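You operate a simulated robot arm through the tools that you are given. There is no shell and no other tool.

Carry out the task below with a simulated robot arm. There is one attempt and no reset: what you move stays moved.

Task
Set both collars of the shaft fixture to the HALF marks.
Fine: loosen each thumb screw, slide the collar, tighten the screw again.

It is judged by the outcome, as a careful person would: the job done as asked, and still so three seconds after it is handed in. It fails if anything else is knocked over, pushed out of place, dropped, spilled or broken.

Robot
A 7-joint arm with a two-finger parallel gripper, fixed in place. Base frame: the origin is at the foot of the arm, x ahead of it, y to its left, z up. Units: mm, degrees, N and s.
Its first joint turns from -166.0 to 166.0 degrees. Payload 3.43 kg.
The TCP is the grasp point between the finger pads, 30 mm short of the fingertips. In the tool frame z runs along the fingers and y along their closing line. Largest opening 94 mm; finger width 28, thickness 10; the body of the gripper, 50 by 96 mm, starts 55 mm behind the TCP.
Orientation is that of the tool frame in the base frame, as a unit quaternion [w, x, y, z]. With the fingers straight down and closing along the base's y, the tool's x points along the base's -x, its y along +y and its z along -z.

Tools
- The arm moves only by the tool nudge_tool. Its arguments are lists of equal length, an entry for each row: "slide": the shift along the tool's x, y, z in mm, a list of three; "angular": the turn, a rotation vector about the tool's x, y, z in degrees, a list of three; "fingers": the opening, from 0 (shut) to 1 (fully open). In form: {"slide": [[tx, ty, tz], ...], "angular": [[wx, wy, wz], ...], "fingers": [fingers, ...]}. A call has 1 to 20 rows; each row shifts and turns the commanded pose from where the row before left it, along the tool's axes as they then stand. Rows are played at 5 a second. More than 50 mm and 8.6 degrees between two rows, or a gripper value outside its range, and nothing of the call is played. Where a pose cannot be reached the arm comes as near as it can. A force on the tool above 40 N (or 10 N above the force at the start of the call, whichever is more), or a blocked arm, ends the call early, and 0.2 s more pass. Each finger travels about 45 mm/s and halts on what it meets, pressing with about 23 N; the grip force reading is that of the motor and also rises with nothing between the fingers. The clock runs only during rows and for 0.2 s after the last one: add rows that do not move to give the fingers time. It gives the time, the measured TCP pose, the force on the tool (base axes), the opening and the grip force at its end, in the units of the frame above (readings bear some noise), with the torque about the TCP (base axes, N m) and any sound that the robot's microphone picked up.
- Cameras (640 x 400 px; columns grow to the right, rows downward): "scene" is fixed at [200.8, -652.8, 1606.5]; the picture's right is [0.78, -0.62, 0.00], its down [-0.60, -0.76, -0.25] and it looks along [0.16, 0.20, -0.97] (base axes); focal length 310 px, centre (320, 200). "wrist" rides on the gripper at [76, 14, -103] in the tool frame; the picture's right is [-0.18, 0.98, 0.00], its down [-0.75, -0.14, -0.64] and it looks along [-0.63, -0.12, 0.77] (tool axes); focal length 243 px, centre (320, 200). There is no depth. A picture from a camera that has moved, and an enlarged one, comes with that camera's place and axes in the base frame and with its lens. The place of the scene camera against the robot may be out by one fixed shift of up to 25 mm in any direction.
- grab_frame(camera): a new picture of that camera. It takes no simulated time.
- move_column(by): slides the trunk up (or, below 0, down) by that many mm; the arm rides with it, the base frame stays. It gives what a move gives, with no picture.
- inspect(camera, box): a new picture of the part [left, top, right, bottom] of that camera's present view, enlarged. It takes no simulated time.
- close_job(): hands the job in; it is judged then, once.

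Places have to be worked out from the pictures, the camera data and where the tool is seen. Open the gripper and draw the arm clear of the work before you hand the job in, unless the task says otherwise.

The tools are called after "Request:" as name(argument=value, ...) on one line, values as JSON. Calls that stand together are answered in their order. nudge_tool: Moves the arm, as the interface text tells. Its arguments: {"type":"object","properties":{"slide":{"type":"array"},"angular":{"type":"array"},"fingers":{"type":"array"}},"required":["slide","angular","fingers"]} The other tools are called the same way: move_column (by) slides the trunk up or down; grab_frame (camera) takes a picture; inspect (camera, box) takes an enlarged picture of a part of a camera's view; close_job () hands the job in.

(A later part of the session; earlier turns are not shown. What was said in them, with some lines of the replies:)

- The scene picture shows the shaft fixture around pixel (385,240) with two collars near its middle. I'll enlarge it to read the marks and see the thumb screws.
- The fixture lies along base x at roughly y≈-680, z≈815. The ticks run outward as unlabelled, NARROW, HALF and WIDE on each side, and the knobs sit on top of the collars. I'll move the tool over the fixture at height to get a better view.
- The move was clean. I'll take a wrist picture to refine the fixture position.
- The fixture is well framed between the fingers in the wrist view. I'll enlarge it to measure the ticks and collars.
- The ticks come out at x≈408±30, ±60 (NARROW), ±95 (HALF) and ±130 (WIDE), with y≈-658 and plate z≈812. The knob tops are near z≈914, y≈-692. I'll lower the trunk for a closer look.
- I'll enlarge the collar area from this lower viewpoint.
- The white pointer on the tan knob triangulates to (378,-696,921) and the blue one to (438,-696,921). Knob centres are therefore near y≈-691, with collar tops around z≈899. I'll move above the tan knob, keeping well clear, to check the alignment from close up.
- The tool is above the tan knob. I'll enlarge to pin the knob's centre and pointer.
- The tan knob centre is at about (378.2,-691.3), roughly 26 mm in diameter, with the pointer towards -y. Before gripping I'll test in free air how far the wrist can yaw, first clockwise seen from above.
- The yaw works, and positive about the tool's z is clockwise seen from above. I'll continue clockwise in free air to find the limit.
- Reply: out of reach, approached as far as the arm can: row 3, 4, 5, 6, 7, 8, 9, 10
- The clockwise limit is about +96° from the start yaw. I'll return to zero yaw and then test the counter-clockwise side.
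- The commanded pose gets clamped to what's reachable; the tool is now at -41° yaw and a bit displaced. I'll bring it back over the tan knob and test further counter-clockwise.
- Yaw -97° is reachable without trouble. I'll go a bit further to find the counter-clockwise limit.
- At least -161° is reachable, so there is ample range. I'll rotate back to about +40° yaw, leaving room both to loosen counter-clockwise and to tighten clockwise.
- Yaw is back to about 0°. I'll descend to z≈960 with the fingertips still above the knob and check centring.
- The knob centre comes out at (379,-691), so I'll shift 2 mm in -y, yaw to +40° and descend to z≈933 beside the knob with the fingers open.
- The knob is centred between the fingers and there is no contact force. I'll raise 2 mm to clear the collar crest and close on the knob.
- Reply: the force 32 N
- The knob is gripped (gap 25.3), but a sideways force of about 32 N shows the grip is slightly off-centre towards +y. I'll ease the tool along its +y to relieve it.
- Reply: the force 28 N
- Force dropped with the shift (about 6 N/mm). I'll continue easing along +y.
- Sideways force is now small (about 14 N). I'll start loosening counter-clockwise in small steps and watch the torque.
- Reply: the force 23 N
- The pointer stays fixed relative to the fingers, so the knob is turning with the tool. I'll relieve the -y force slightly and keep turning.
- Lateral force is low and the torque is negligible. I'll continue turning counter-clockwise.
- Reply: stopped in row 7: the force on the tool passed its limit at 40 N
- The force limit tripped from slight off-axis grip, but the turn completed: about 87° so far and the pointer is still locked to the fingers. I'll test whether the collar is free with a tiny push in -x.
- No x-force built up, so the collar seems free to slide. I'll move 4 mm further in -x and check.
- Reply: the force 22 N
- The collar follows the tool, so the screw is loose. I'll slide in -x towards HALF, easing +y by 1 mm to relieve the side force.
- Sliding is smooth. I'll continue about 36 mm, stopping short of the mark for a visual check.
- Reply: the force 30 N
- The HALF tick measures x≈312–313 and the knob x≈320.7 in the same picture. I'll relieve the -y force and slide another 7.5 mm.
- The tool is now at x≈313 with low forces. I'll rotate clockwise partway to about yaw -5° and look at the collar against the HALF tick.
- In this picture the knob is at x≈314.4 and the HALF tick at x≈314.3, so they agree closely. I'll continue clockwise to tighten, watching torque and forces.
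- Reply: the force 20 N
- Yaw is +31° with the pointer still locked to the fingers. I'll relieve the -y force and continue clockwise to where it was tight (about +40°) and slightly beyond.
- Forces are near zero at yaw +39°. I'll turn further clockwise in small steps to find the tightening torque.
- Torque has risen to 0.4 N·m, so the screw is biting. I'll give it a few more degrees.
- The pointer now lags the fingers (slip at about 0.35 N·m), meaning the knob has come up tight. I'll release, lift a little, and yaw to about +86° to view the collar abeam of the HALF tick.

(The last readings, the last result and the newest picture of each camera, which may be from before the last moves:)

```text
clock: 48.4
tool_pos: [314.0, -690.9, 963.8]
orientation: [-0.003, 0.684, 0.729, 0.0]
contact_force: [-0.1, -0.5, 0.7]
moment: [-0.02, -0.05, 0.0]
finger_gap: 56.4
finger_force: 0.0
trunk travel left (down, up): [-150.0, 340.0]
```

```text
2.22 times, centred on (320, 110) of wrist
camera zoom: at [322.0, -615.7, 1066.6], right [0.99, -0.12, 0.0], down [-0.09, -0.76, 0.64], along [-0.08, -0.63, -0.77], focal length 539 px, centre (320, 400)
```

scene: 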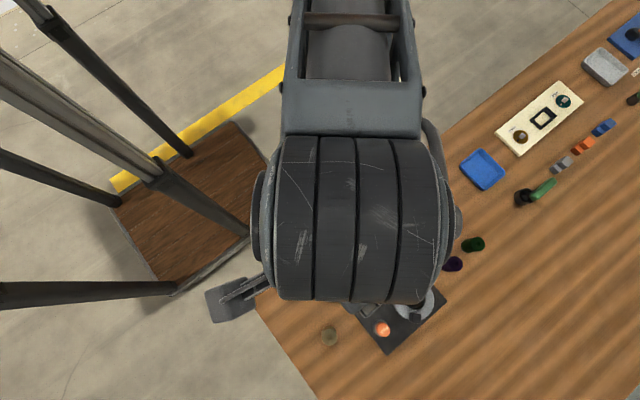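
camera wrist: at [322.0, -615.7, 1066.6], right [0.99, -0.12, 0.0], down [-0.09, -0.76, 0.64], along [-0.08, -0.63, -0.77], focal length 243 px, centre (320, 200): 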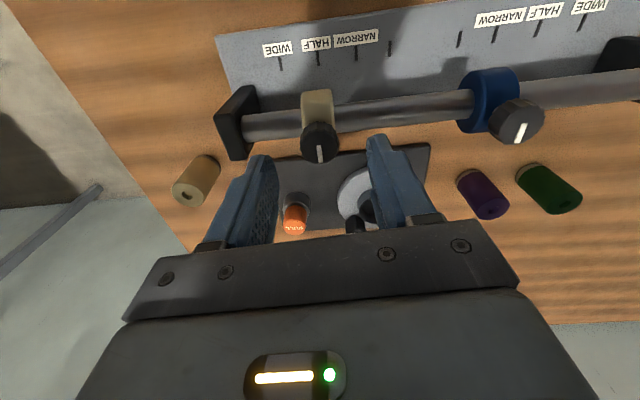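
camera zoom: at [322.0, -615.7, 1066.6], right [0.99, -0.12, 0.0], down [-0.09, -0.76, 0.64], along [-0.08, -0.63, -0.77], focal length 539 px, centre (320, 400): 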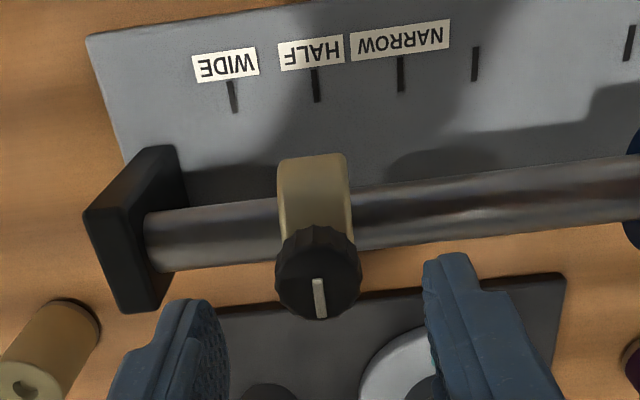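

This view is nearly abeam: the tan collar centre seems about 2 mm to the WIDE side of the HALF tick. I'll shift the camera so it sits at the same x as the tick, removing parallax for a precise check.

Request:
nudge_tool(slide=[[0, -8, 0], [0, 0, 0]], angular=[[0, 0, 3.5], [0, 0, 0]], fingers=[0.6, 0.6])

Request:
inspect(camera="wrist", box=[270, 30, 370, 120])

Request:
inspect(camera="wrist", box=[220, 20, 420, 200])

```text
clock: 49.0
tool_pos: [306.5, -691.3, 964.5]
orientation: [-0.003, 0.705, 0.709, 0.001]
contact_force: [-0.6, -0.1, 0.4]
moment: [0.02, 0.0, 0.04]
finger_gap: 56.2
finger_force: 0.1
trunk travel left (down, up): [-150.0, 340.0]
```

```text
4.44 times, centred on (320, 75) of wrist
camera zoom: at [319.2, -617.3, 1067.5], right [0.98, -0.18, 0.0], down [-0.13, -0.76, 0.64], along [-0.12, -0.63, -0.77], focal length 1078 px, centre (320, 756)
```

zoom: 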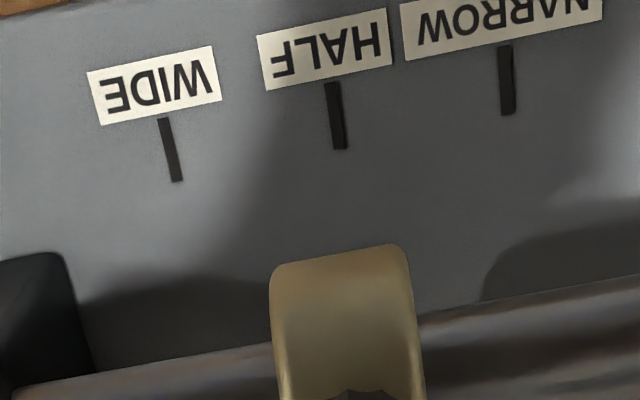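

```text
2.22 times, centred on (320, 110) of wrist
camera zoom: at [319.2, -617.3, 1067.5], right [0.98, -0.18, 0.0], down [-0.13, -0.76, 0.64], along [-0.12, -0.63, -0.77], focal length 539 px, centre (320, 400)
```

zoom: 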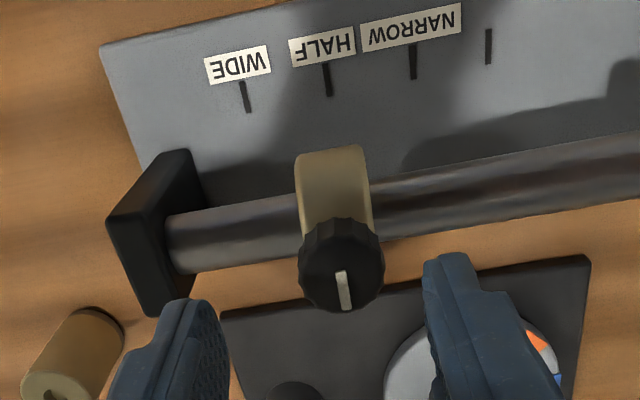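

Same-picture measurement again gives the collar about 2 mm outward of the HALF tick. I'll set yaw to 79.5° with TCP x≈314, which makes the camera look exactly along -y at that x, as the cleanest check.

Request:
nudge_tool(slide=[[0, 7.3, 0], [0, 0, 0], [0, 0, 0]], angular=[[0, 0, -5], [0, 0, -5.2], [0, 0, 0]], fingers=[0.6, 0.6, 0.6])

Request:
inspect(camera="wrist", box=[270, 30, 370, 120])

Request:
inspect(camera="wrist", box=[220, 20, 420, 200])

```text
clock: 49.8
tool_pos: [312.8, -693.2, 962.7]
orientation: [-0.003, 0.639, 0.769, 0.0]
contact_force: [-0.1, 0.4, 0.0]
moment: [0.01, -0.01, -0.03]
finger_gap: 56.1
finger_force: 0.0
trunk travel left (down, up): [-150.0, 340.0]
```

```text
4.44 times, centred on (320, 75) of wrist
camera zoom: at [312.3, -616.1, 1066.3], right [1.0, 0.0, 0.0], down [0.0, -0.77, 0.64], along [0.0, -0.64, -0.77], focal length 1078 px, centre (320, 756)
```

zoom: 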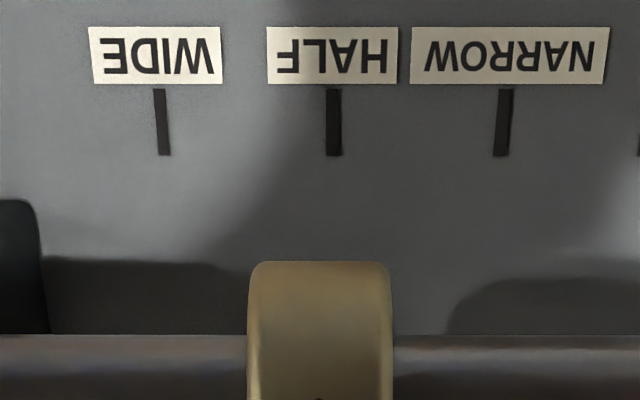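

```text
2.22 times, centred on (320, 110) of wrist
camera zoom: at [312.3, -616.1, 1066.3], right [1.0, 0.0, 0.0], down [0.0, -0.77, 0.64], along [0.0, -0.64, -0.77], focal length 539 px, centre (320, 400)
```

zoom: 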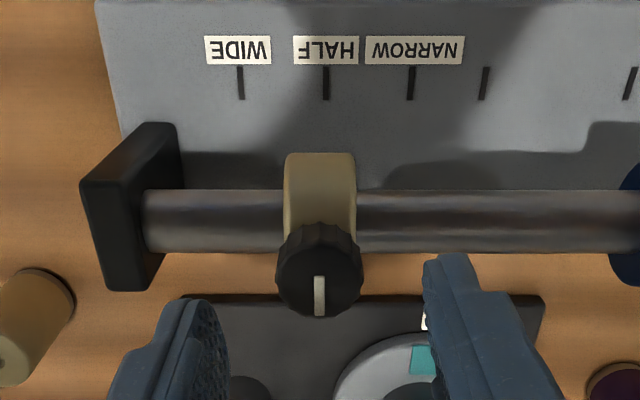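

This clean abeam view shows the collar centre about 2.3 mm outward (-x) of the HALF tick. The knob pointer is back to straight -y, as it was originally when tight. I'll re-grip, loosen, shift +2.3 mm and re-tighten.

Request:
nudge_tool(slide=[[0.73, 0.44, 0], [0, 0, 0], [0, 0, 0], [0, 0, 0], [0, 0, 0], [0, 0, 0], [0, 0, 10], [0, 0, 10], [0, 0, 10], [0, 0, 0], [0, 0, 0], [0, 0, 0], [0, 0, 0]], angular=[[0, 0, 0], [0, 0, -8], [0, 0, -8], [0, 0, -8], [0, 0, -8], [0, 0, -8], [0, 0, 0], [0, 0, 0], [0, 0, 0], [0, 0, 0], [0, 0, 0], [0, 0, 0], [0, 0, 0]], fingers=[0.6, 0.6, 0.6, 0.6, 0.6, 0.6, 0.6, 0.6, 0.6, 0.3, 0.0, 0.0, 0.0])

```text
clock: 52.6
tool_pos: [312.9, -689.8, 933.1]
orientation: [-0.002, 0.338, 0.941, 0.001]
contact_force: [-1.5, -6.6, -1.9]
moment: [-0.4, -0.14, 0.0]
finger_gap: 25.5
finger_force: 44.6
trunk travel left (down, up): [-150.0, 340.0]
```

The grip is well centred with low force. I'll loosen counter-clockwise about 64°.

Request:
nudge_tool(slide=[[0, 0, 0], [0, 0, 0], [0, 0, 0], [0, 0, 0], [0, 0, 0], [0, 0, 0], [0, 0, 0], [0, 0, 0], [0, 0, 0]], angular=[[0, 0, -8], [0, 0, -8], [0, 0, -8], [0, 0, -8], [0, 0, -8], [0, 0, -8], [0, 0, -8], [0, 0, -8], [0, 0, 0]], fingers=[0.0, 0.0, 0.0, 0.0, 0.0, 0.0, 0.0, 0.0, 0.0])

Request:
inspect(camera="wrist", box=[220, 60, 420, 240])

```text
clock: 54.6
tool_pos: [312.9, -690.0, 934.4]
orientation: [-0.001, -0.213, 0.977, 0.004]
contact_force: [-0.9, 13.8, 6.2]
moment: [0.07, 0.85, 0.01]
finger_gap: 25.3
finger_force: 44.7
trunk travel left (down, up): [-150.0, 340.0]
```

```text
2.22 times, centred on (320, 150) of wrist
camera zoom: at [236.7, -710.7, 1036.6], right [-0.24, 0.97, 0.01], down [0.75, 0.18, 0.64], along [0.62, 0.16, -0.77], focal length 539 px, centre (320, 311)
```

zoom: 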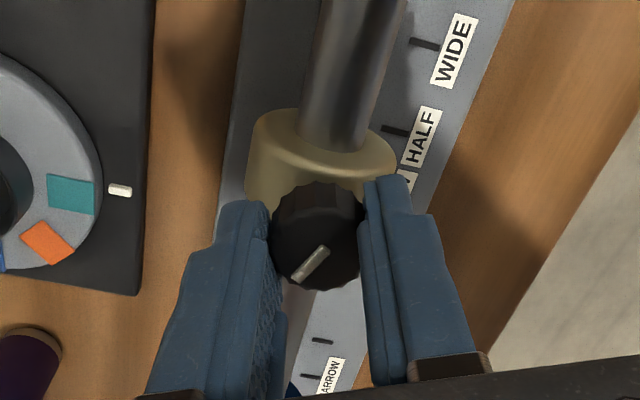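

I'll slide +2.3 mm in x with a slight +y relief and see whether any x-force appears.

Request:
nudge_tool(slide=[[-1.15, -0.25, 0], [-1.15, -0.25, 0], [0, 0, 0]], angular=[[0, 0, 0], [0, 0, 0], [0, 0, 0]], fingers=[0.0, 0.0, 0.0])

```text
clock: 55.4
tool_pos: [315.2, -690.7, 933.7]
orientation: [-0.002, -0.213, 0.977, 0.002]
contact_force: [0.8, 2.6, 10.7]
moment: [0.2, -0.39, -0.02]
finger_gap: 25.3
finger_force: 45.0
trunk travel left (down, up): [-150.0, 340.0]
```

The collar moved freely (x-force under 1 N) to TCP x≈315. I'll tighten clockwise again.

Request:
nudge_tool(slide=[[0, 0, 0], [0, 0, 0], [0, 0, 0], [0, 0, 0], [0, 0, 0], [0, 0, 0], [0, 0, 0], [0, 0, 0], [0, 0, 0]], angular=[[0, 0, 7.5], [0, 0, 7.5], [0, 0, 7.5], [0, 0, 7.5], [0, 0, 7.5], [0, 0, 7.5], [0, 0, 7.5], [0, 0, 7.5], [0, 0, 0]], fingers=[0.0, 0.0, 0.0, 0.0, 0.0, 0.0, 0.0, 0.0, 0.0])

```text
clock: 57.4
tool_pos: [314.2, -690.4, 934.3]
orientation: [-0.003, 0.306, 0.952, 0.0]
contact_force: [-1.8, -13.7, 27.7]
moment: [-0.22, 0.34, 0.02]
finger_gap: 25.2
finger_force: 45.3
trunk travel left (down, up): [-150.0, 340.0]
```

Upward force has grown to 28 N, so I'll ease the tool up 1 mm and slightly -y before the final tightening turn.

Request:
nudge_tool(slide=[[-0.3, -0.4, -1.0], [0, 0, 0]], angular=[[0, 0, 0], [0, 0, 0]], fingers=[0.0, 0.0])

```text
clock: 58.0
tool_pos: [314.6, -689.8, 934.2]
orientation: [-0.002, 0.305, 0.952, 0.001]
contact_force: [-1.2, -3.5, 28.0]
moment: [-0.3, -0.33, 0.0]
finger_gap: 25.5
finger_force: 45.3
trunk travel left (down, up): [-150.0, 340.0]
```

No change yet; I'll ease up another 1.5 mm.

Request:
nudge_tool(slide=[[0, 0, -1.5], [0, 0, 0], [0, 0, 0]], angular=[[0, 0, 0], [0, 0, 0], [0, 0, 0]], fingers=[0.0, 0.0, 0.0])

Request:
inspect(camera="wrist", box=[220, 60, 420, 240])

```text
clock: 58.8
tool_pos: [314.3, -688.9, 933.5]
orientation: [-0.002, 0.304, 0.953, 0.003]
contact_force: [-4.4, -5.3, 9.1]
moment: [-0.74, -0.62, -0.02]
finger_gap: 25.1
finger_force: 45.0
trunk travel left (down, up): [-150.0, 340.0]
```

```text
2.22 times, centred on (320, 150) of wrist
camera zoom: at [260.1, -636.5, 1036.6], right [0.72, 0.69, 0.0], down [0.53, -0.56, 0.64], along [0.44, -0.46, -0.77], focal length 539 px, centre (320, 311)
```

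zoom: 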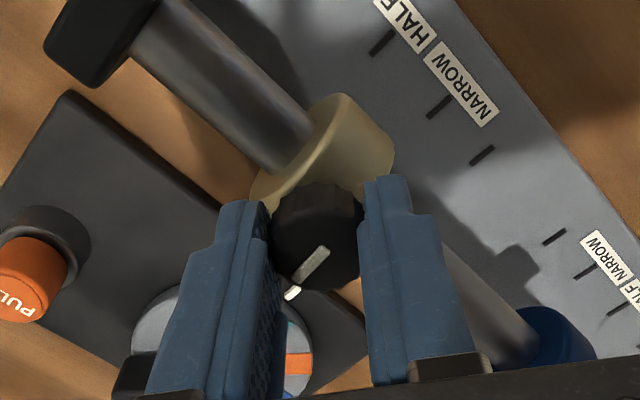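

Z-force is back down to 9 N. I'll finish tightening, turning clockwise until the knob resists.

Request:
nudge_tool(slide=[[0, 0, 0], [0, 0, 0], [0, 0, 0], [0, 0, 0], [0, 0, 0]], angular=[[0, 0, 4], [0, 0, 4], [0, 0, 4], [0, 0, 4], [0, 0, 0]], fingers=[0.0, 0.0, 0.0, 0.0, 0.0])

Request:
inspect(camera="wrist", box=[220, 60, 420, 240])

```text
clock: 60.0
tool_pos: [315.3, -690.4, 933.0]
orientation: [-0.003, 0.435, 0.901, 0.003]
contact_force: [-1.8, -3.1, -10.7]
moment: [0.0, 0.17, 0.4]
finger_gap: 25.5
finger_force: 45.1
trunk travel left (down, up): [-150.0, 340.0]
```

```text
2.22 times, centred on (320, 150) of wrist
camera zoom: at [278.0, -624.3, 1037.2], right [0.88, 0.47, 0.0], down [0.36, -0.68, 0.64], along [0.3, -0.56, -0.77], focal length 539 px, centre (320, 311)
```

zoom: 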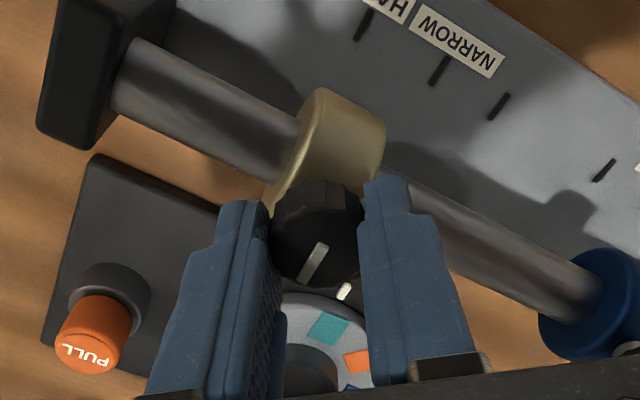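

Torque is 0.4 N·m and the knob has stopped, so it is tight again. While still gripping, I'll test the clamp by nudging 1 mm in +x and back.

Request:
nudge_tool(slide=[[-0.62, 0.78, 0], [0, 0, 0]], angular=[[0, 0, 0], [0, 0, 0]], fingers=[0.0, 0.0])

```text
clock: 60.6
tool_pos: [314.7, -690.5, 935.7]
orientation: [-0.004, 0.435, 0.901, 0.003]
contact_force: [-7.9, 4.4, -21.2]
moment: [-0.42, -0.26, 0.15]
finger_gap: 25.5
finger_force: 44.9
trunk travel left (down, up): [-150.0, 340.0]
```

The x-force now resists (unlike when loose), so the collar is clamped. I'll undo the nudge, release, lift, and re-check alignment from the yaw 79.5° abeam view.

Request:
nudge_tool(slide=[[0.62, -0.78, 0], [0, 0, 0], [0, 0, 0], [0, 0, -15], [0, 0, -15], [0, 0, 0], [0, 0, 0], [0, 0, 0], [0, 0, 0], [0, 0, 0]], angular=[[0, 0, 0], [0, 0, 0], [0, 0, 0], [0, 0, 0], [0, 0, 0], [0, 0, 7], [0, 0, 7], [0, 0, 7], [0, 0, 7], [0, 0, 0]], fingers=[0.0, 0.6, 0.6, 0.6, 0.6, 0.6, 0.6, 0.6, 0.6, 0.6])

Request:
inspect(camera="wrist", box=[270, 30, 370, 120])

Request:
inspect(camera="wrist", box=[220, 20, 420, 200])

```text
clock: 62.8
tool_pos: [314.4, -689.4, 966.1]
orientation: [-0.004, 0.64, 0.768, 0.0]
contact_force: [0.5, 0.3, -0.1]
moment: [0.01, -0.03, -0.03]
finger_gap: 56.4
finger_force: 0.1
trunk travel left (down, up): [-150.0, 340.0]
```

```text
4.44 times, centred on (320, 75) of wrist
camera zoom: at [314.3, -614.8, 1068.8], right [1.0, 0.0, 0.0], down [0.0, -0.77, 0.64], along [0.0, -0.64, -0.77], focal length 1078 px, centre (320, 756)
```

zoom: 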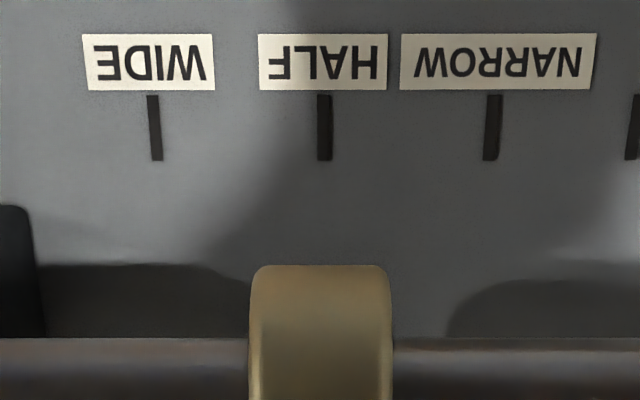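

```text
2.22 times, centred on (320, 110) of wrist
camera zoom: at [314.3, -614.8, 1068.8], right [1.0, 0.0, 0.0], down [0.0, -0.77, 0.64], along [0.0, -0.64, -0.77], focal length 539 px, centre (320, 400)
```

zoom: 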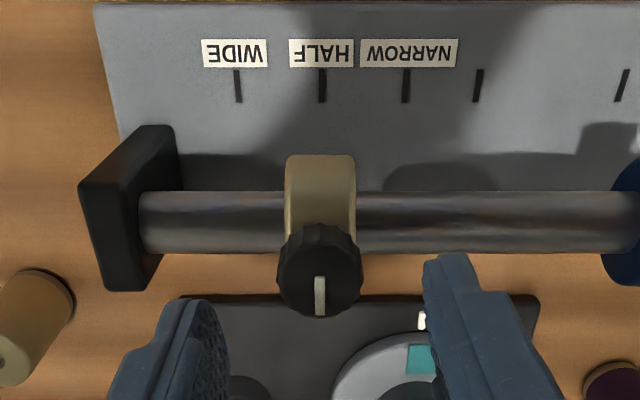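

The tan collar now sits within about 0.5 mm of HALF and is clamped. I'll lift and move over to the blue knob at (438,-691), returning to yaw +40°.

Request:
nudge_tool(slide=[[0, 0, -20], [-7.5, 40.6, 0], [-7.5, 40.6, 0], [-7.5, 40.6, 0], [0, 0, 0], [0, 0, 0], [0, 0, 0], [0, 0, 0], [0, 0, 0], [0, 0, 0]], angular=[[0, 0, 0], [0, 0, 0], [0, 0, 0], [0, 0, 0], [0, 0, -8], [0, 0, -8], [0, 0, -8], [0, 0, -8], [0, 0, -8], [0, 0, 0]], fingers=[0.6, 0.6, 0.6, 0.6, 0.6, 0.6, 0.6, 0.6, 0.6, 0.6])

Request:
inspect(camera="wrist", box=[220, 40, 420, 220])

```text
clock: 65.0
tool_pos: [438.9, -691.6, 985.7]
orientation: [-0.003, 0.337, 0.941, 0.001]
contact_force: [0.2, -0.2, 0.3]
moment: [-0.02, 0.0, -0.06]
finger_gap: 56.4
finger_force: 0.0
trunk travel left (down, up): [-150.0, 340.0]
```

```text
2.22 times, centred on (320, 130) of wrist
camera zoom: at [388.8, -633.4, 1088.6], right [0.77, 0.64, 0.0], down [0.5, -0.59, 0.64], along [0.41, -0.49, -0.77], focal length 539 px, centre (320, 356)
```

zoom: 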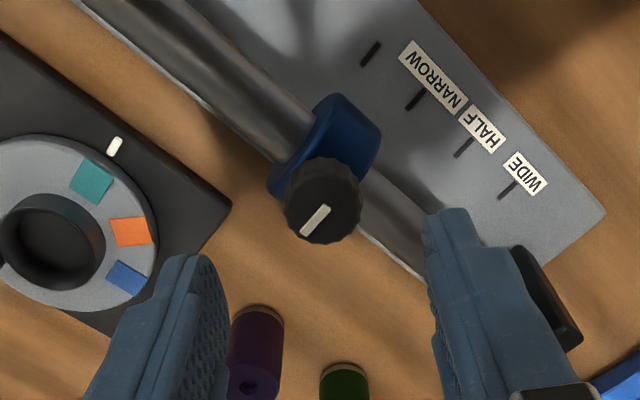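

The blue knob measures (438.2,-691.2), directly below the TCP. I'll descend to z≈933 and close on it.

Request:
nudge_tool(slide=[[0, 0, 18], [0, 0, 18], [0, 0, 16.5], [0, 0, 0], [0, 0, 0], [0, 0, 0], [0, 0, 0], [0, 0, 0]], angular=[[0, 0, 0], [0, 0, 0], [0, 0, 0], [0, 0, 0], [0, 0, 0], [0, 0, 0], [0, 0, 0], [0, 0, 0]], fingers=[0.6, 0.6, 0.6, 0.6, 0.3, 0.0, 0.0, 0.0])

Request:
inspect(camera="wrist", box=[220, 60, 420, 240])

```text
clock: 66.8
tool_pos: [440.8, -690.9, 934.0]
orientation: [-0.003, 0.337, 0.941, 0.002]
contact_force: [-1.6, -3.1, -0.6]
moment: [-0.13, -0.05, -0.03]
finger_gap: 25.2
finger_force: 45.5
trunk travel left (down, up): [-150.0, 340.0]
```

```text
2.22 times, centred on (320, 150) of wrist
camera zoom: at [390.1, -633.1, 1036.3], right [0.77, 0.64, 0.0], down [0.49, -0.59, 0.64], along [0.41, -0.49, -0.77], focal length 539 px, centre (320, 311)
```

zoom: 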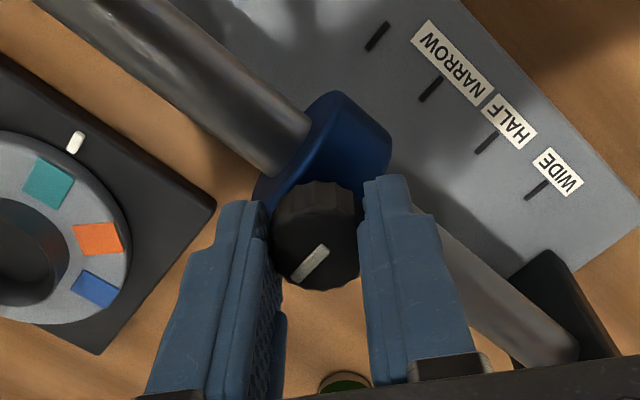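

The grip on the blue knob is well centred with only a few newtons. I'll loosen counter-clockwise about 80°.

Request:
nudge_tool(slide=[[0, 0, 0], [0, 0, 0], [0, 0, 0], [0, 0, 0], [0, 0, 0], [0, 0, 0]], angular=[[0, 0, -8], [0, 0, -8], [0, 0, -8], [0, 0, -8], [0, 0, -8], [0, 0, 0]], fingers=[0.0, 0.0, 0.0, 0.0, 0.0, 0.0])

```text
clock: 68.2
tool_pos: [440.4, -689.4, 933.9]
orientation: [-0.001, -0.006, 1.0, 0.001]
contact_force: [14.0, -10.1, 13.0]
moment: [-0.29, 0.25, -0.01]
finger_gap: 25.5
finger_force: 45.0
trunk travel left (down, up): [-150.0, 340.0]
```

Turned 40° with modest forces. I'll continue another 40°, easing slightly in y and z.

Request:
nudge_tool(slide=[[0, -0.4, -0.3], [0, 0, 0], [0, 0, 0], [0, 0, 0], [0, 0, 0], [0, 0, 0], [0, 0, 0]], angular=[[0, 0, 0], [0, 0, -8], [0, 0, -8], [0, 0, -8], [0, 0, -8], [0, 0, -8], [0, 0, 0]], fingers=[0.0, 0.0, 0.0, 0.0, 0.0, 0.0, 0.0])

Request:
inspect(camera="wrist", box=[220, 60, 420, 240])

```text
clock: 69.8
tool_pos: [441.5, -691.4, 934.3]
orientation: [0.0, -0.348, 0.938, 0.004]
contact_force: [17.8, 7.9, 17.3]
moment: [-0.05, -0.06, -0.02]
finger_gap: 25.1
finger_force: 44.9
trunk travel left (down, up): [-150.0, 340.0]
```

```text
2.22 times, centred on (320, 150) of wrist
camera zoom: at [372.4, -730.7, 1035.6], right [-0.5, 0.87, 0.01], down [0.67, 0.38, 0.64], along [0.55, 0.33, -0.77], focal length 539 px, centre (320, 311)
```

zoom: 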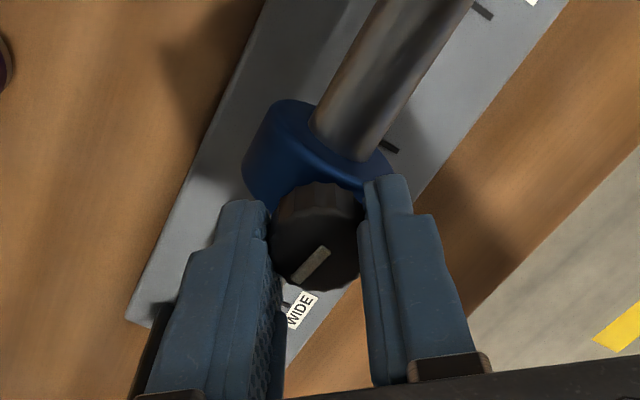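

X-force is still about 18 N, so I'll test freedom with a 2 mm move in +x.

Request:
nudge_tool(slide=[[-0.75, -0.65, 0], [-0.75, -0.65, 0], [0, 0, 0]], angular=[[0, 0, 0], [0, 0, 0], [0, 0, 0]], fingers=[0.0, 0.0, 0.0])

```text
clock: 70.6
tool_pos: [439.6, -690.2, 933.3]
orientation: [-0.001, -0.345, 0.939, 0.003]
contact_force: [3.8, 11.4, 13.8]
moment: [0.81, -0.78, -0.01]
finger_gap: 25.5
finger_force: 45.2
trunk travel left (down, up): [-150.0, 340.0]
```

X-force changed elastically by about 7 N/mm, so the blue collar is still clamped. I'll turn further counter-clockwise.

Request:
nudge_tool(slide=[[0, 0, -0.5], [0, 0, 0], [0, 0, 0], [0, 0, 0], [0, 0, 0], [0, 0, 0], [0, 0, 0]], angular=[[0, 0, 0], [0, 0, -8], [0, 0, -8], [0, 0, -8], [0, 0, -8], [0, 0, -8], [0, 0, 0]], fingers=[0.0, 0.0, 0.0, 0.0, 0.0, 0.0, 0.0])

Request:
inspect(camera="wrist", box=[220, 60, 420, 240])

```text
clock: 72.2
tool_pos: [441.7, -691.7, 934.0]
orientation: [0.0, -0.647, 0.762, 0.004]
contact_force: [1.0, -4.8, -4.6]
moment: [-0.38, -0.04, -0.31]
finger_gap: 25.5
finger_force: 44.7
trunk travel left (down, up): [-150.0, 340.0]
```

```text
2.22 times, centred on (320, 150) of wrist
camera zoom: at [413.9, -766.2, 1035.3], right [-0.94, 0.34, 0.01], down [0.26, 0.72, 0.64], along [0.22, 0.61, -0.76], focal length 539 px, centre (320, 311)
```

zoom: 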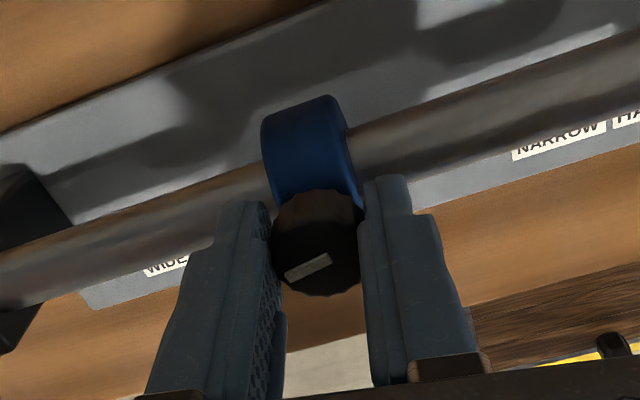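

Torque has risen to -0.31 N·m and the pointer has slipped relative to the fingers, so this knob has hit a stop counter-clockwise. I'll test whether the collar is free with a +x nudge.

Request:
nudge_tool(slide=[[-0.16, -1.0, 0], [-0.16, -1.0, 0], [0, 0, 0]], angular=[[0, 0, 0], [0, 0, 0], [0, 0, 0]], fingers=[0.0, 0.0, 0.0])

```text
clock: 73.0
tool_pos: [442.5, -692.4, 933.5]
orientation: [0.0, -0.646, 0.763, 0.003]
contact_force: [-1.4, -12.4, -7.6]
moment: [-1.44, 0.28, 0.01]
finger_gap: 25.4
finger_force: 45.3
trunk travel left (down, up): [-150.0, 340.0]
```

X-force barely changed (-1.4 N), suggesting it may be free now. I'll push 3 mm more in +x and look.

Request:
nudge_tool(slide=[[-0.16, -1.0, 0], [-0.16, -1.0, 0], [-0.16, -1.0, 0], [0, 0, 0]], angular=[[0, 0, 0], [0, 0, 0], [0, 0, 0], [0, 0, 0]], fingers=[0.0, 0.0, 0.0, 0.0])

Request:
inspect(camera="wrist", box=[220, 60, 420, 240])

```text
clock: 74.0
tool_pos: [445.2, -691.6, 933.4]
orientation: [-0.001, -0.646, 0.763, 0.003]
contact_force: [-2.6, -22.5, -11.3]
moment: [-0.87, 0.05, -0.03]
finger_gap: 25.7
finger_force: 45.7
trunk travel left (down, up): [-150.0, 340.0]
```

```text
2.22 times, centred on (320, 150) of wrist
camera zoom: at [418.1, -766.2, 1035.3], right [-0.94, 0.34, 0.01], down [0.27, 0.72, 0.64], along [0.22, 0.61, -0.76], focal length 539 px, centre (320, 311)
```

zoom: 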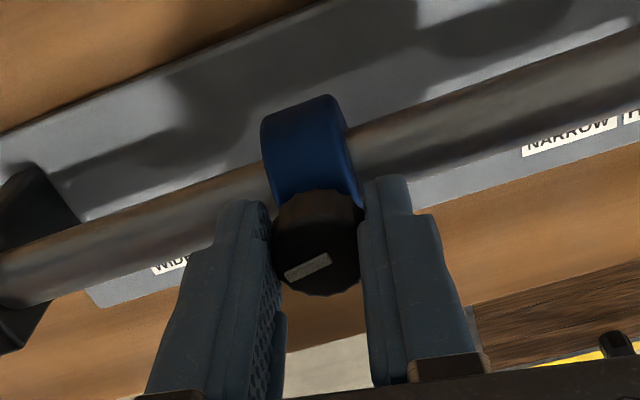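

The collar moved along with the tool (the labels shifted past it), so it is free. I'll relieve the y-force and slide in +x towards HALF.

Request:
nudge_tool(slide=[[0.5, -0.08, 0], [0.5, -0.08, -0.5], [-0.49, -2.96, 0], [-0.49, -2.96, 0], [-0.49, -2.96, 0], [-0.49, -2.96, 0], [-0.49, -2.96, 0], [-0.49, -2.96, 0], [0, 0, 0]], angular=[[0, 0, 0], [0, 0, 0], [0, 0, 0], [0, 0, 0], [0, 0, 0], [0, 0, 0], [0, 0, 0], [0, 0, 0], [0, 0, 0]], fingers=[0.0, 0.0, 0.0, 0.0, 0.0, 0.0, 0.0, 0.0, 0.0])

```text
clock: 76.0
tool_pos: [464.6, -691.7, 932.7]
orientation: [0.0, -0.646, 0.763, 0.004]
contact_force: [-0.7, 0.4, -15.5]
moment: [-0.18, 0.01, -0.02]
finger_gap: 25.4
finger_force: 44.3
trunk travel left (down, up): [-150.0, 340.0]
```

Forces are small at x≈464.6. I'll slide about 36 mm further.

Request:
nudge_tool(slide=[[-0.49, -2.96, 0.4], [-0.49, -2.96, 0], [-0.49, -2.96, 0], [-0.49, -2.96, 0], [-0.49, -2.96, 0], [-0.49, -2.96, 0], [-0.49, -2.96, 0], [-0.49, -2.96, 0], [-0.49, -2.96, 0], [-0.49, -2.96, 0], [-0.49, -2.96, 0], [-0.49, -2.96, 0], [0, 0, 0]], angular=[[0, 0, 0], [0, 0, 0], [0, 0, 0], [0, 0, 0], [0, 0, 0], [0, 0, 0], [0, 0, 0], [0, 0, 0], [0, 0, 0], [0, 0, 0], [0, 0, 0], [0, 0, 0], [0, 0, 0]], fingers=[0.0, 0.0, 0.0, 0.0, 0.0, 0.0, 0.0, 0.0, 0.0, 0.0, 0.0, 0.0, 0.0])

Request:
grab_frame(camera="wrist")

Request:
inspect(camera="scene", box=[310, 170, 470, 310])

```text
clock: 78.8
tool_pos: [501.4, -692.6, 932.9]
orientation: [0.001, -0.647, 0.763, 0.004]
contact_force: [0.9, 3.3, -17.6]
moment: [-0.3, 0.13, -0.04]
finger_gap: 25.2
finger_force: 44.4
trunk travel left (down, up): [-150.0, 340.0]
```

```text
taken
camera wrist: at [473.9, -766.3, 1035.4], right [-0.94, 0.34, 0.01], down [0.27, 0.72, 0.65], along [0.22, 0.61, -0.76], focal length 243 px, centre (320, 200)
```

wrist: 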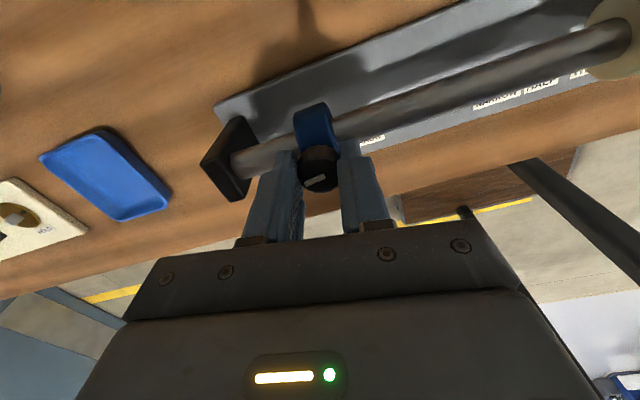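

```text
2.86 times, centred on (390, 240) of scene
camera zoom: at [200.8, -652.8, 1606.5], right [0.78, -0.62, 0.0], down [-0.6, -0.76, -0.25], along [0.16, 0.2, -0.97], focal length 887 px, centre (120, 86)
```

zoom: 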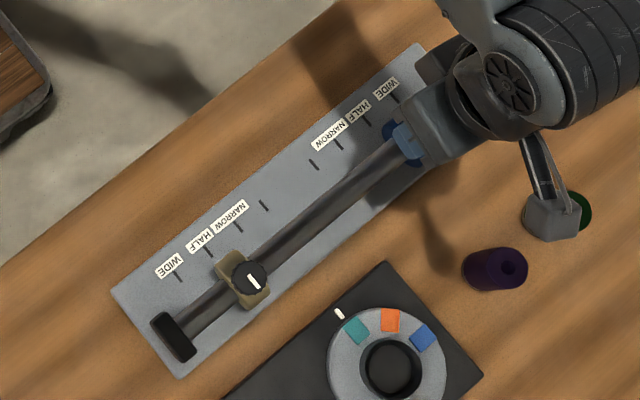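

The blue collar is at x≈501. I'll rotate clockwise partway (to about yaw -8°) to bring the HALF tick into view before tightening.

Request:
nudge_tool(slide=[[0, 0, 0.5], [0, 0, 0], [0, 0, 0], [0, 0, 0], [0, 0, 0], [0, 0, 0], [0, 0, 0]], angular=[[0, 0, 0], [0, 0, 8], [0, 0, 8], [0, 0, 8], [0, 0, 8], [0, 0, 8], [0, 0, 0]], fingers=[0.0, 0.0, 0.0, 0.0, 0.0, 0.0, 0.0])

```text
clock: 80.4
tool_pos: [501.4, -692.6, 933.4]
orientation: [0.0, -0.347, 0.938, 0.004]
contact_force: [1.0, 26.9, -3.0]
moment: [1.0, -0.62, 0.01]
finger_gap: 25.5
finger_force: 45.3
trunk travel left (down, up): [-150.0, 340.0]
```

Y-force is 27 N, so I'll relieve it by +1.2 mm in y and continue clockwise.

Request:
nudge_tool(slide=[[-0.4, 0.45, 0], [-0.4, 0.45, 0], [0, 0, 0], [0, 0, 0], [0, 0, 0], [0, 0, 0]], angular=[[0, 0, 0], [0, 0, 0], [0, 0, 8], [0, 0, 8], [0, 0, 8], [0, 0, 0]], fingers=[0.0, 0.0, 0.0, 0.0, 0.0, 0.0])

Request:
inspect(camera="wrist", box=[220, 60, 420, 240])

```text
clock: 81.8
tool_pos: [500.7, -690.7, 933.4]
orientation: [-0.003, -0.143, 0.99, 0.001]
contact_force: [-0.4, 0.2, 2.1]
moment: [0.1, -0.43, -0.01]
finger_gap: 25.5
finger_force: 45.0
trunk travel left (down, up): [-150.0, 340.0]
```

```text
2.22 times, centred on (320, 150) of wrist
camera zoom: at [422.9, -700.1, 1036.3], right [-0.1, 0.99, 0.0], down [0.77, 0.08, 0.64], along [0.63, 0.07, -0.77], focal length 539 px, centre (320, 311)
```

zoom: 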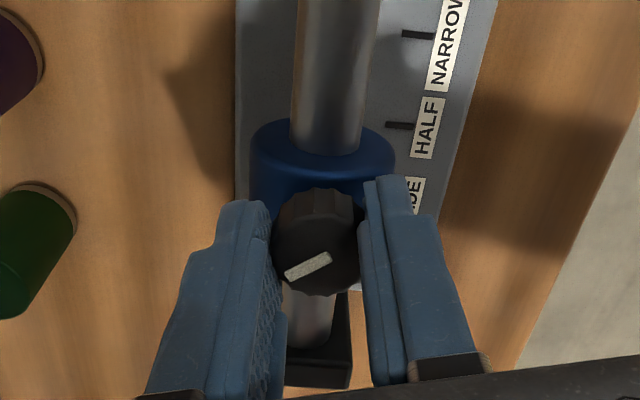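

The HALF tick measures x≈501.9 and the blue collar x≈499.5, so I'll slide another +2.4 mm.

Request:
nudge_tool(slide=[[-1.15, -0.34, 0], [-1.15, -0.34, 0], [0, 0, 0]], angular=[[0, 0, 0], [0, 0, 0], [0, 0, 0]], fingers=[0.0, 0.0, 0.0])

Request:
inspect(camera="wrist", box=[220, 60, 420, 240])

```text
clock: 82.6
tool_pos: [501.3, -691.4, 934.8]
orientation: [-0.003, -0.143, 0.99, 0.001]
contact_force: [-13.2, -2.9, 1.8]
moment: [0.02, 0.11, 0.03]
finger_gap: 25.5
finger_force: 44.4
trunk travel left (down, up): [-150.0, 340.0]
```

```text
2.22 times, centred on (320, 150) of wrist
camera zoom: at [423.3, -700.2, 1036.3], right [-0.1, 0.99, 0.01], down [0.77, 0.07, 0.64], along [0.63, 0.07, -0.77], focal length 539 px, centre (320, 311)
```

zoom: 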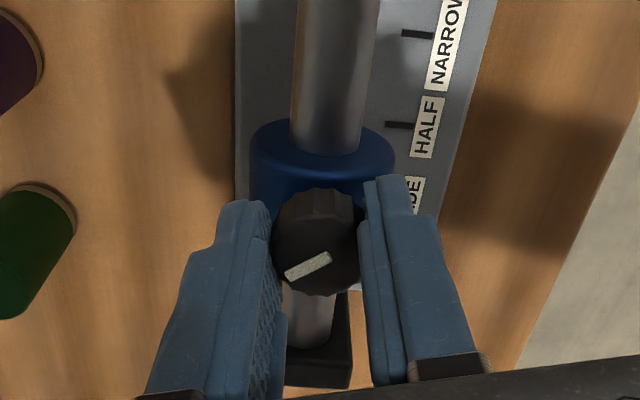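

X-force of -13 N shows it already clamps at this angle. I'll turn back counter-clockwise until it frees; the stored offset should then carry the collar to the commanded x.

Request:
nudge_tool(slide=[[0, 0, 0], [0, 0, 0], [0, 0, 0], [0, 0, 0], [0, 0, 0], [0, 0, 0], [0, 0, 0]], angular=[[0, 0, -8], [0, 0, -8], [0, 0, -8], [0, 0, -8], [0, 0, -8], [0, 0, -8], [0, 0, 0]], fingers=[0.0, 0.0, 0.0, 0.0, 0.0, 0.0, 0.0])

```text
clock: 84.2
tool_pos: [502.7, -690.9, 932.6]
orientation: [-0.002, -0.534, 0.846, 0.002]
contact_force: [1.0, -27.7, 8.2]
moment: [-1.02, 0.16, -0.02]
finger_gap: 25.7
finger_force: 45.2
trunk travel left (down, up): [-150.0, 340.0]
```

X-force is about 1 N and x≈503, so the collar has freed and moved. I'll relieve y and tighten clockwise.

Request:
nudge_tool(slide=[[0.54, -0.26, 0], [0.54, -0.26, 0], [0, 0, 0], [0, 0, 0], [0, 0, 0], [0, 0, 0], [0, 0, 0], [0, 0, 0]], angular=[[0, 0, 0], [0, 0, 0], [0, 0, 8], [0, 0, 8], [0, 0, 8], [0, 0, 8], [0, 0, 8], [0, 0, 0]], fingers=[0.0, 0.0, 0.0, 0.0, 0.0, 0.0, 0.0, 0.0])

```text
clock: 86.0
tool_pos: [504.2, -691.4, 933.3]
orientation: [-0.001, -0.211, 0.977, 0.005]
contact_force: [0.2, 11.3, 9.1]
moment: [0.75, -1.0, 0.0]
finger_gap: 25.3
finger_force: 44.8
trunk travel left (down, up): [-150.0, 340.0]
```

Forces are modest at yaw -24°. I'll continue clockwise towards tight, easing y slightly.

Request:
nudge_tool(slide=[[-0.2, 0.45, 0], [0, 0, 0], [0, 0, 0], [0, 0, 0], [0, 0, 0], [0, 0, 0], [0, 0, 0]], angular=[[0, 0, 0], [0, 0, 8], [0, 0, 8], [0, 0, 8], [0, 0, 8], [0, 0, 6], [0, 0, 0]], fingers=[0.0, 0.0, 0.0, 0.0, 0.0, 0.0, 0.0])

Request:
inspect(camera="wrist", box=[220, 60, 420, 240])

```text
clock: 87.6
tool_pos: [502.5, -690.7, 932.7]
orientation: [-0.002, 0.118, 0.993, 0.001]
contact_force: [2.5, 7.2, 13.1]
moment: [0.02, -0.79, 0.03]
finger_gap: 25.3
finger_force: 44.9
trunk travel left (down, up): [-150.0, 340.0]
```

```text
2.22 times, centred on (320, 150) of wrist
camera zoom: at [431.9, -660.0, 1036.1], right [0.41, 0.91, 0.0], down [0.7, -0.32, 0.64], along [0.58, -0.26, -0.77], focal length 539 px, centre (320, 311)
```

zoom: 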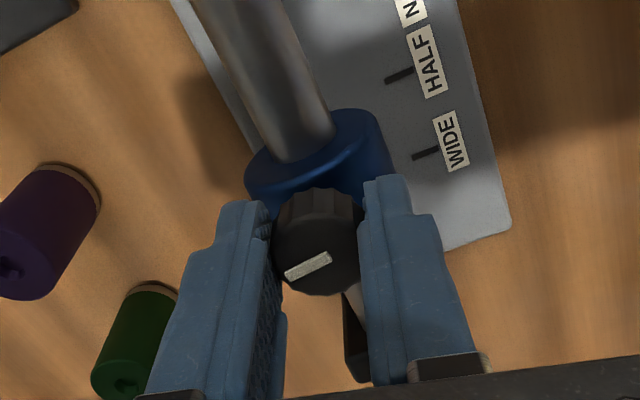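

Yaw is +14° with no torque yet. I'll continue clockwise in 4° steps until it tightens.

Request:
nudge_tool(slide=[[0, 0, -0.4], [0, 0, 0], [0, 0, 0], [0, 0, 0], [0, 0, 0]], angular=[[0, 0, 4], [0, 0, 4], [0, 0, 4], [0, 0, 4], [0, 0, 0]], fingers=[0.0, 0.0, 0.0, 0.0, 0.0])

Request:
inspect(camera="wrist", box=[220, 60, 420, 240])

```text
clock: 88.8
tool_pos: [504.3, -690.6, 932.9]
orientation: [-0.002, 0.255, 0.967, 0.003]
contact_force: [0.9, 7.5, -2.1]
moment: [0.11, -0.07, 0.46]
finger_gap: 25.4
finger_force: 44.9
trunk travel left (down, up): [-150.0, 340.0]
```

```text
2.22 times, centred on (320, 150) of wrist
camera zoom: at [444.4, -642.4, 1036.1], right [0.64, 0.76, 0.0], down [0.59, -0.5, 0.64], along [0.49, -0.41, -0.77], focal length 539 px, centre (320, 311)
```

zoom: 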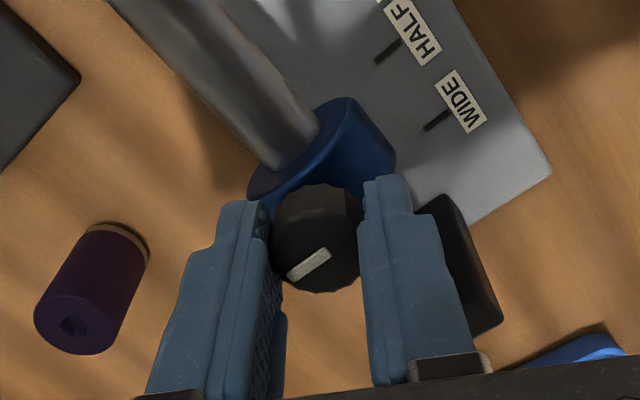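

Torque is 0.46 N·m with slip beginning, so the blue screw is tight. I'll release, lift, and check alignment from the abeam view (yaw 79.5°).

Request:
nudge_tool(slide=[[0, 0, 0], [0, 0, 0], [0, 0, 0], [0, 0, -15], [0, 0, -15], [0, 0, 0], [0, 0, 0], [0, 0, 0], [0, 0, 0], [0, 0, 0], [0, 0, 0], [0, 0, 0]], angular=[[0, 0, 4], [0, 0, 0], [0, 0, 0], [0, 0, 0], [0, 0, 0], [0, 0, 8], [0, 0, 8], [0, 0, 8], [0, 0, 8], [0, 0, 8], [0, 0, 6], [0, 0, 0]], fingers=[0.0, 0.6, 0.6, 0.6, 0.6, 0.6, 0.6, 0.6, 0.6, 0.6, 0.6, 0.6])

Request:
inspect(camera="wrist", box=[270, 30, 370, 120])

Request:
inspect(camera="wrist", box=[220, 20, 420, 200])

```text
clock: 91.4
tool_pos: [503.1, -691.5, 963.5]
orientation: [-0.003, 0.641, 0.768, 0.001]
contact_force: [-0.2, -0.1, 0.1]
moment: [-0.04, -0.01, 0.02]
finger_gap: 56.4
finger_force: 0.0
trunk travel left (down, up): [-150.0, 340.0]
```

```text
4.44 times, centred on (320, 75) of wrist
camera zoom: at [503.8, -615.6, 1066.5], right [1.0, 0.0, 0.0], down [0.0, -0.77, 0.64], along [0.0, -0.64, -0.77], focal length 1078 px, centre (320, 756)
```

zoom: 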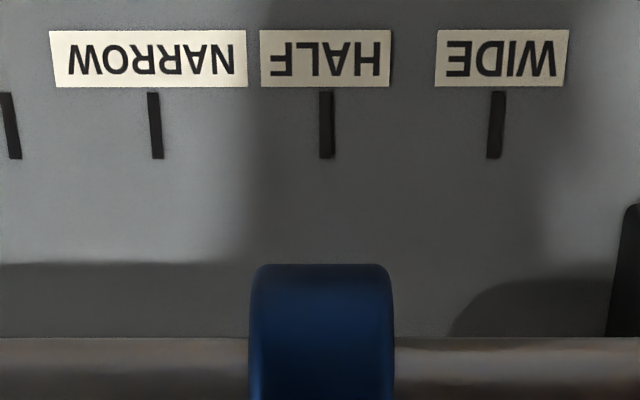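

```text
2.22 times, centred on (320, 110) of wrist
camera zoom: at [503.8, -615.6, 1066.5], right [1.0, 0.0, 0.0], down [0.0, -0.77, 0.64], along [0.0, -0.64, -0.77], focal length 539 px, centre (320, 400)
```

zoom: 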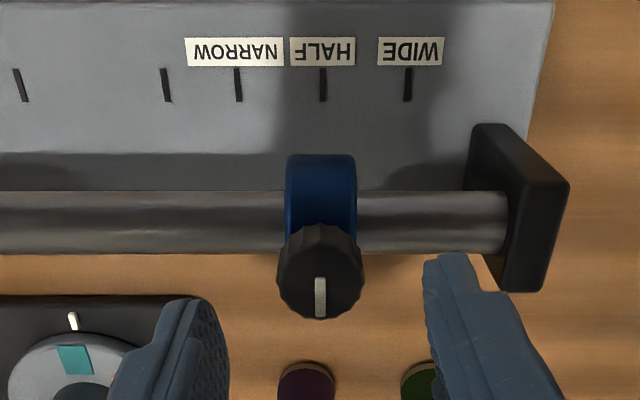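

The blue collar is within about 1 mm of HALF, its pointer back at straight -y and tight. Both collars are set, so I'll open the gripper, lift straight up and draw the arm clear.

Request:
nudge_tool(slide=[[0, 0, -30], [0, 0, -40], [0, 0, -40], [0, 0, -40], [0, 0, -40], [35, -15, 0], [35, -15, 0], [35, -15, 0], [35, -15, 0], [35, -15, 0], [35, -15, 0], [0, 0, 0]], angular=[[0, 0, 0], [0, 0, 0], [0, 0, 0], [0, 0, 0], [0, 0, 0], [0, 0, 0], [0, 0, 0], [0, 0, 0], [0, 0, 0], [0, 0, 0], [0, 0, 0], [0, 0, 0]], fingers=[0.6, 0.6, 0.6, 1, 1, 1, 1, 1, 1, 1, 1, 1])

Request:
grab_frame(camera="scene")

Request:
grab_frame(camera="wrist")

```text
clock: 94.0
tool_pos: [372.9, -488.7, 1115.5]
orientation: [-0.003, 0.639, 0.769, 0.0]
contact_force: [0.4, 0.6, -0.2]
moment: [0.0, -0.04, -0.01]
finger_gap: 93.9
finger_force: 0.0
out of reach, approached as far as the arm can: row 4, 5
trunk travel left (down, up): [-150.0, 340.0]
```

```text
taken
```

scene: 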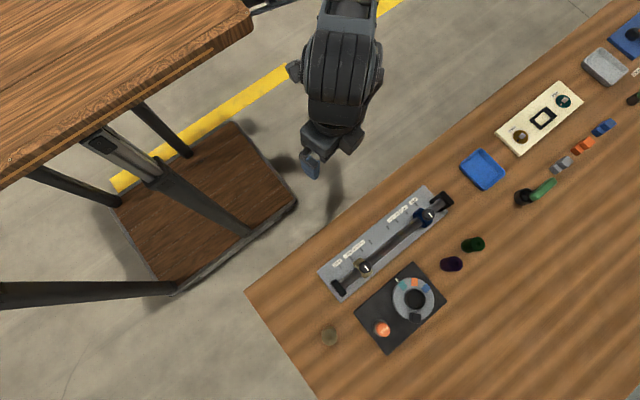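

```text
taken
camera wrist: at [372.3, -413.2, 1217.4], right [1.0, 0.0, 0.0], down [0.0, -0.77, 0.64], along [0.0, -0.64, -0.77], focal length 243 px, centre (320, 200)
```

wrist: 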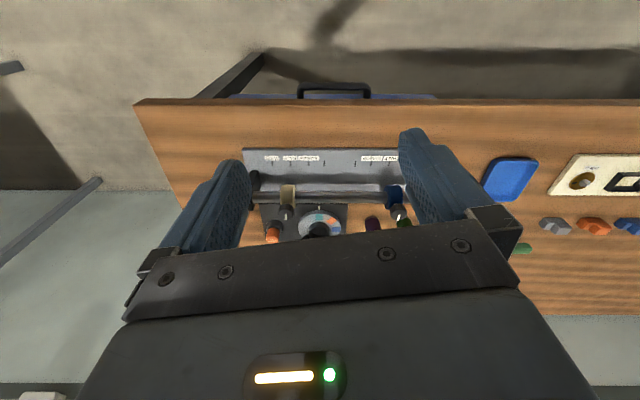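

The arm is clear and the other objects look undisturbed. I'll take one last enlarged look at the fixture to confirm both collars and pointers.

Request:
inspect(camera="scene", box=[310, 170, 470, 310])

Request:
inspect(camera="scene", box=[395, 180, 455, 235])

Request:
inspect(camera="scene", box=[325, 235, 385, 290])

```text
2.86 times, centred on (390, 240) of scene
camera zoom: at [200.8, -652.8, 1606.5], right [0.78, -0.62, 0.0], down [-0.6, -0.76, -0.25], along [0.16, 0.2, -0.97], focal length 887 px, centre (120, 86)
```

zoom: 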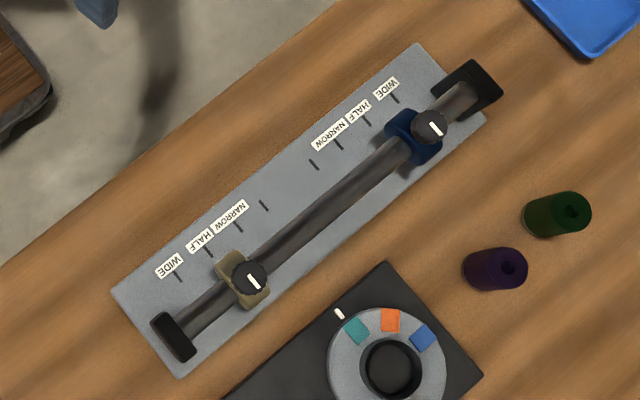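

```text
7.27 times, centred on (425, 208) of scene
camera zoom: at [200.8, -652.8, 1606.5], right [0.78, -0.62, 0.0], down [-0.6, -0.76, -0.25], along [0.16, 0.2, -0.97], focal length 2257 px, centre (-444, 146)
```

zoom: 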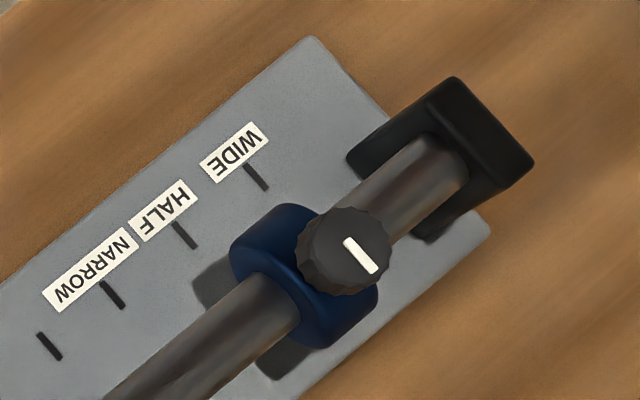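

```text
7.27 times, centred on (355, 262) of scene
camera zoom: at [200.8, -652.8, 1606.5], right [0.78, -0.62, 0.0], down [-0.6, -0.76, -0.25], along [0.16, 0.2, -0.97], focal length 2257 px, centre (66, -254)
```

zoom: 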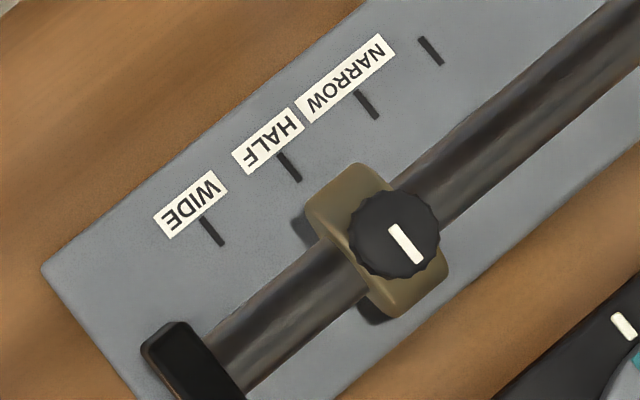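

Both collars sit at their HALF marks, both pointers are back at the tight position, nothing else has moved, and the arm is clear with the gripper open. I'm handing the job in.

Request:
close_job()

```text
The job is handed in.
```

Both collars are set to their HALF marks with the thumb screws tightened again, and I've handed the job in. I measured each position from a wrist-camera view looking straight across the shaft.

| Collar | Distance from HALF | Screw check |
|---|---|---|
| Tan | about 0.5 mm, towards WIDE | resisted to about 0.4 N·m and held when I nudged the collar |
| Blue | about 1 mm, towards NARROW | resisted to about 0.46 N·m; I did not nudge-test it |

- **Redo on tan:** the first placement was about 2.3 mm off, so I loosened it and set it again.
- **Extra turn on blue:** its screw needed roughly 100° to free, more than the tan one. I had to back it off once to finish positioning.
- **Knob pointers:** both are back at the angle they had before I started.

In the last pictures the other objects were where they started. The gripper is open and the arm is clear of the table.
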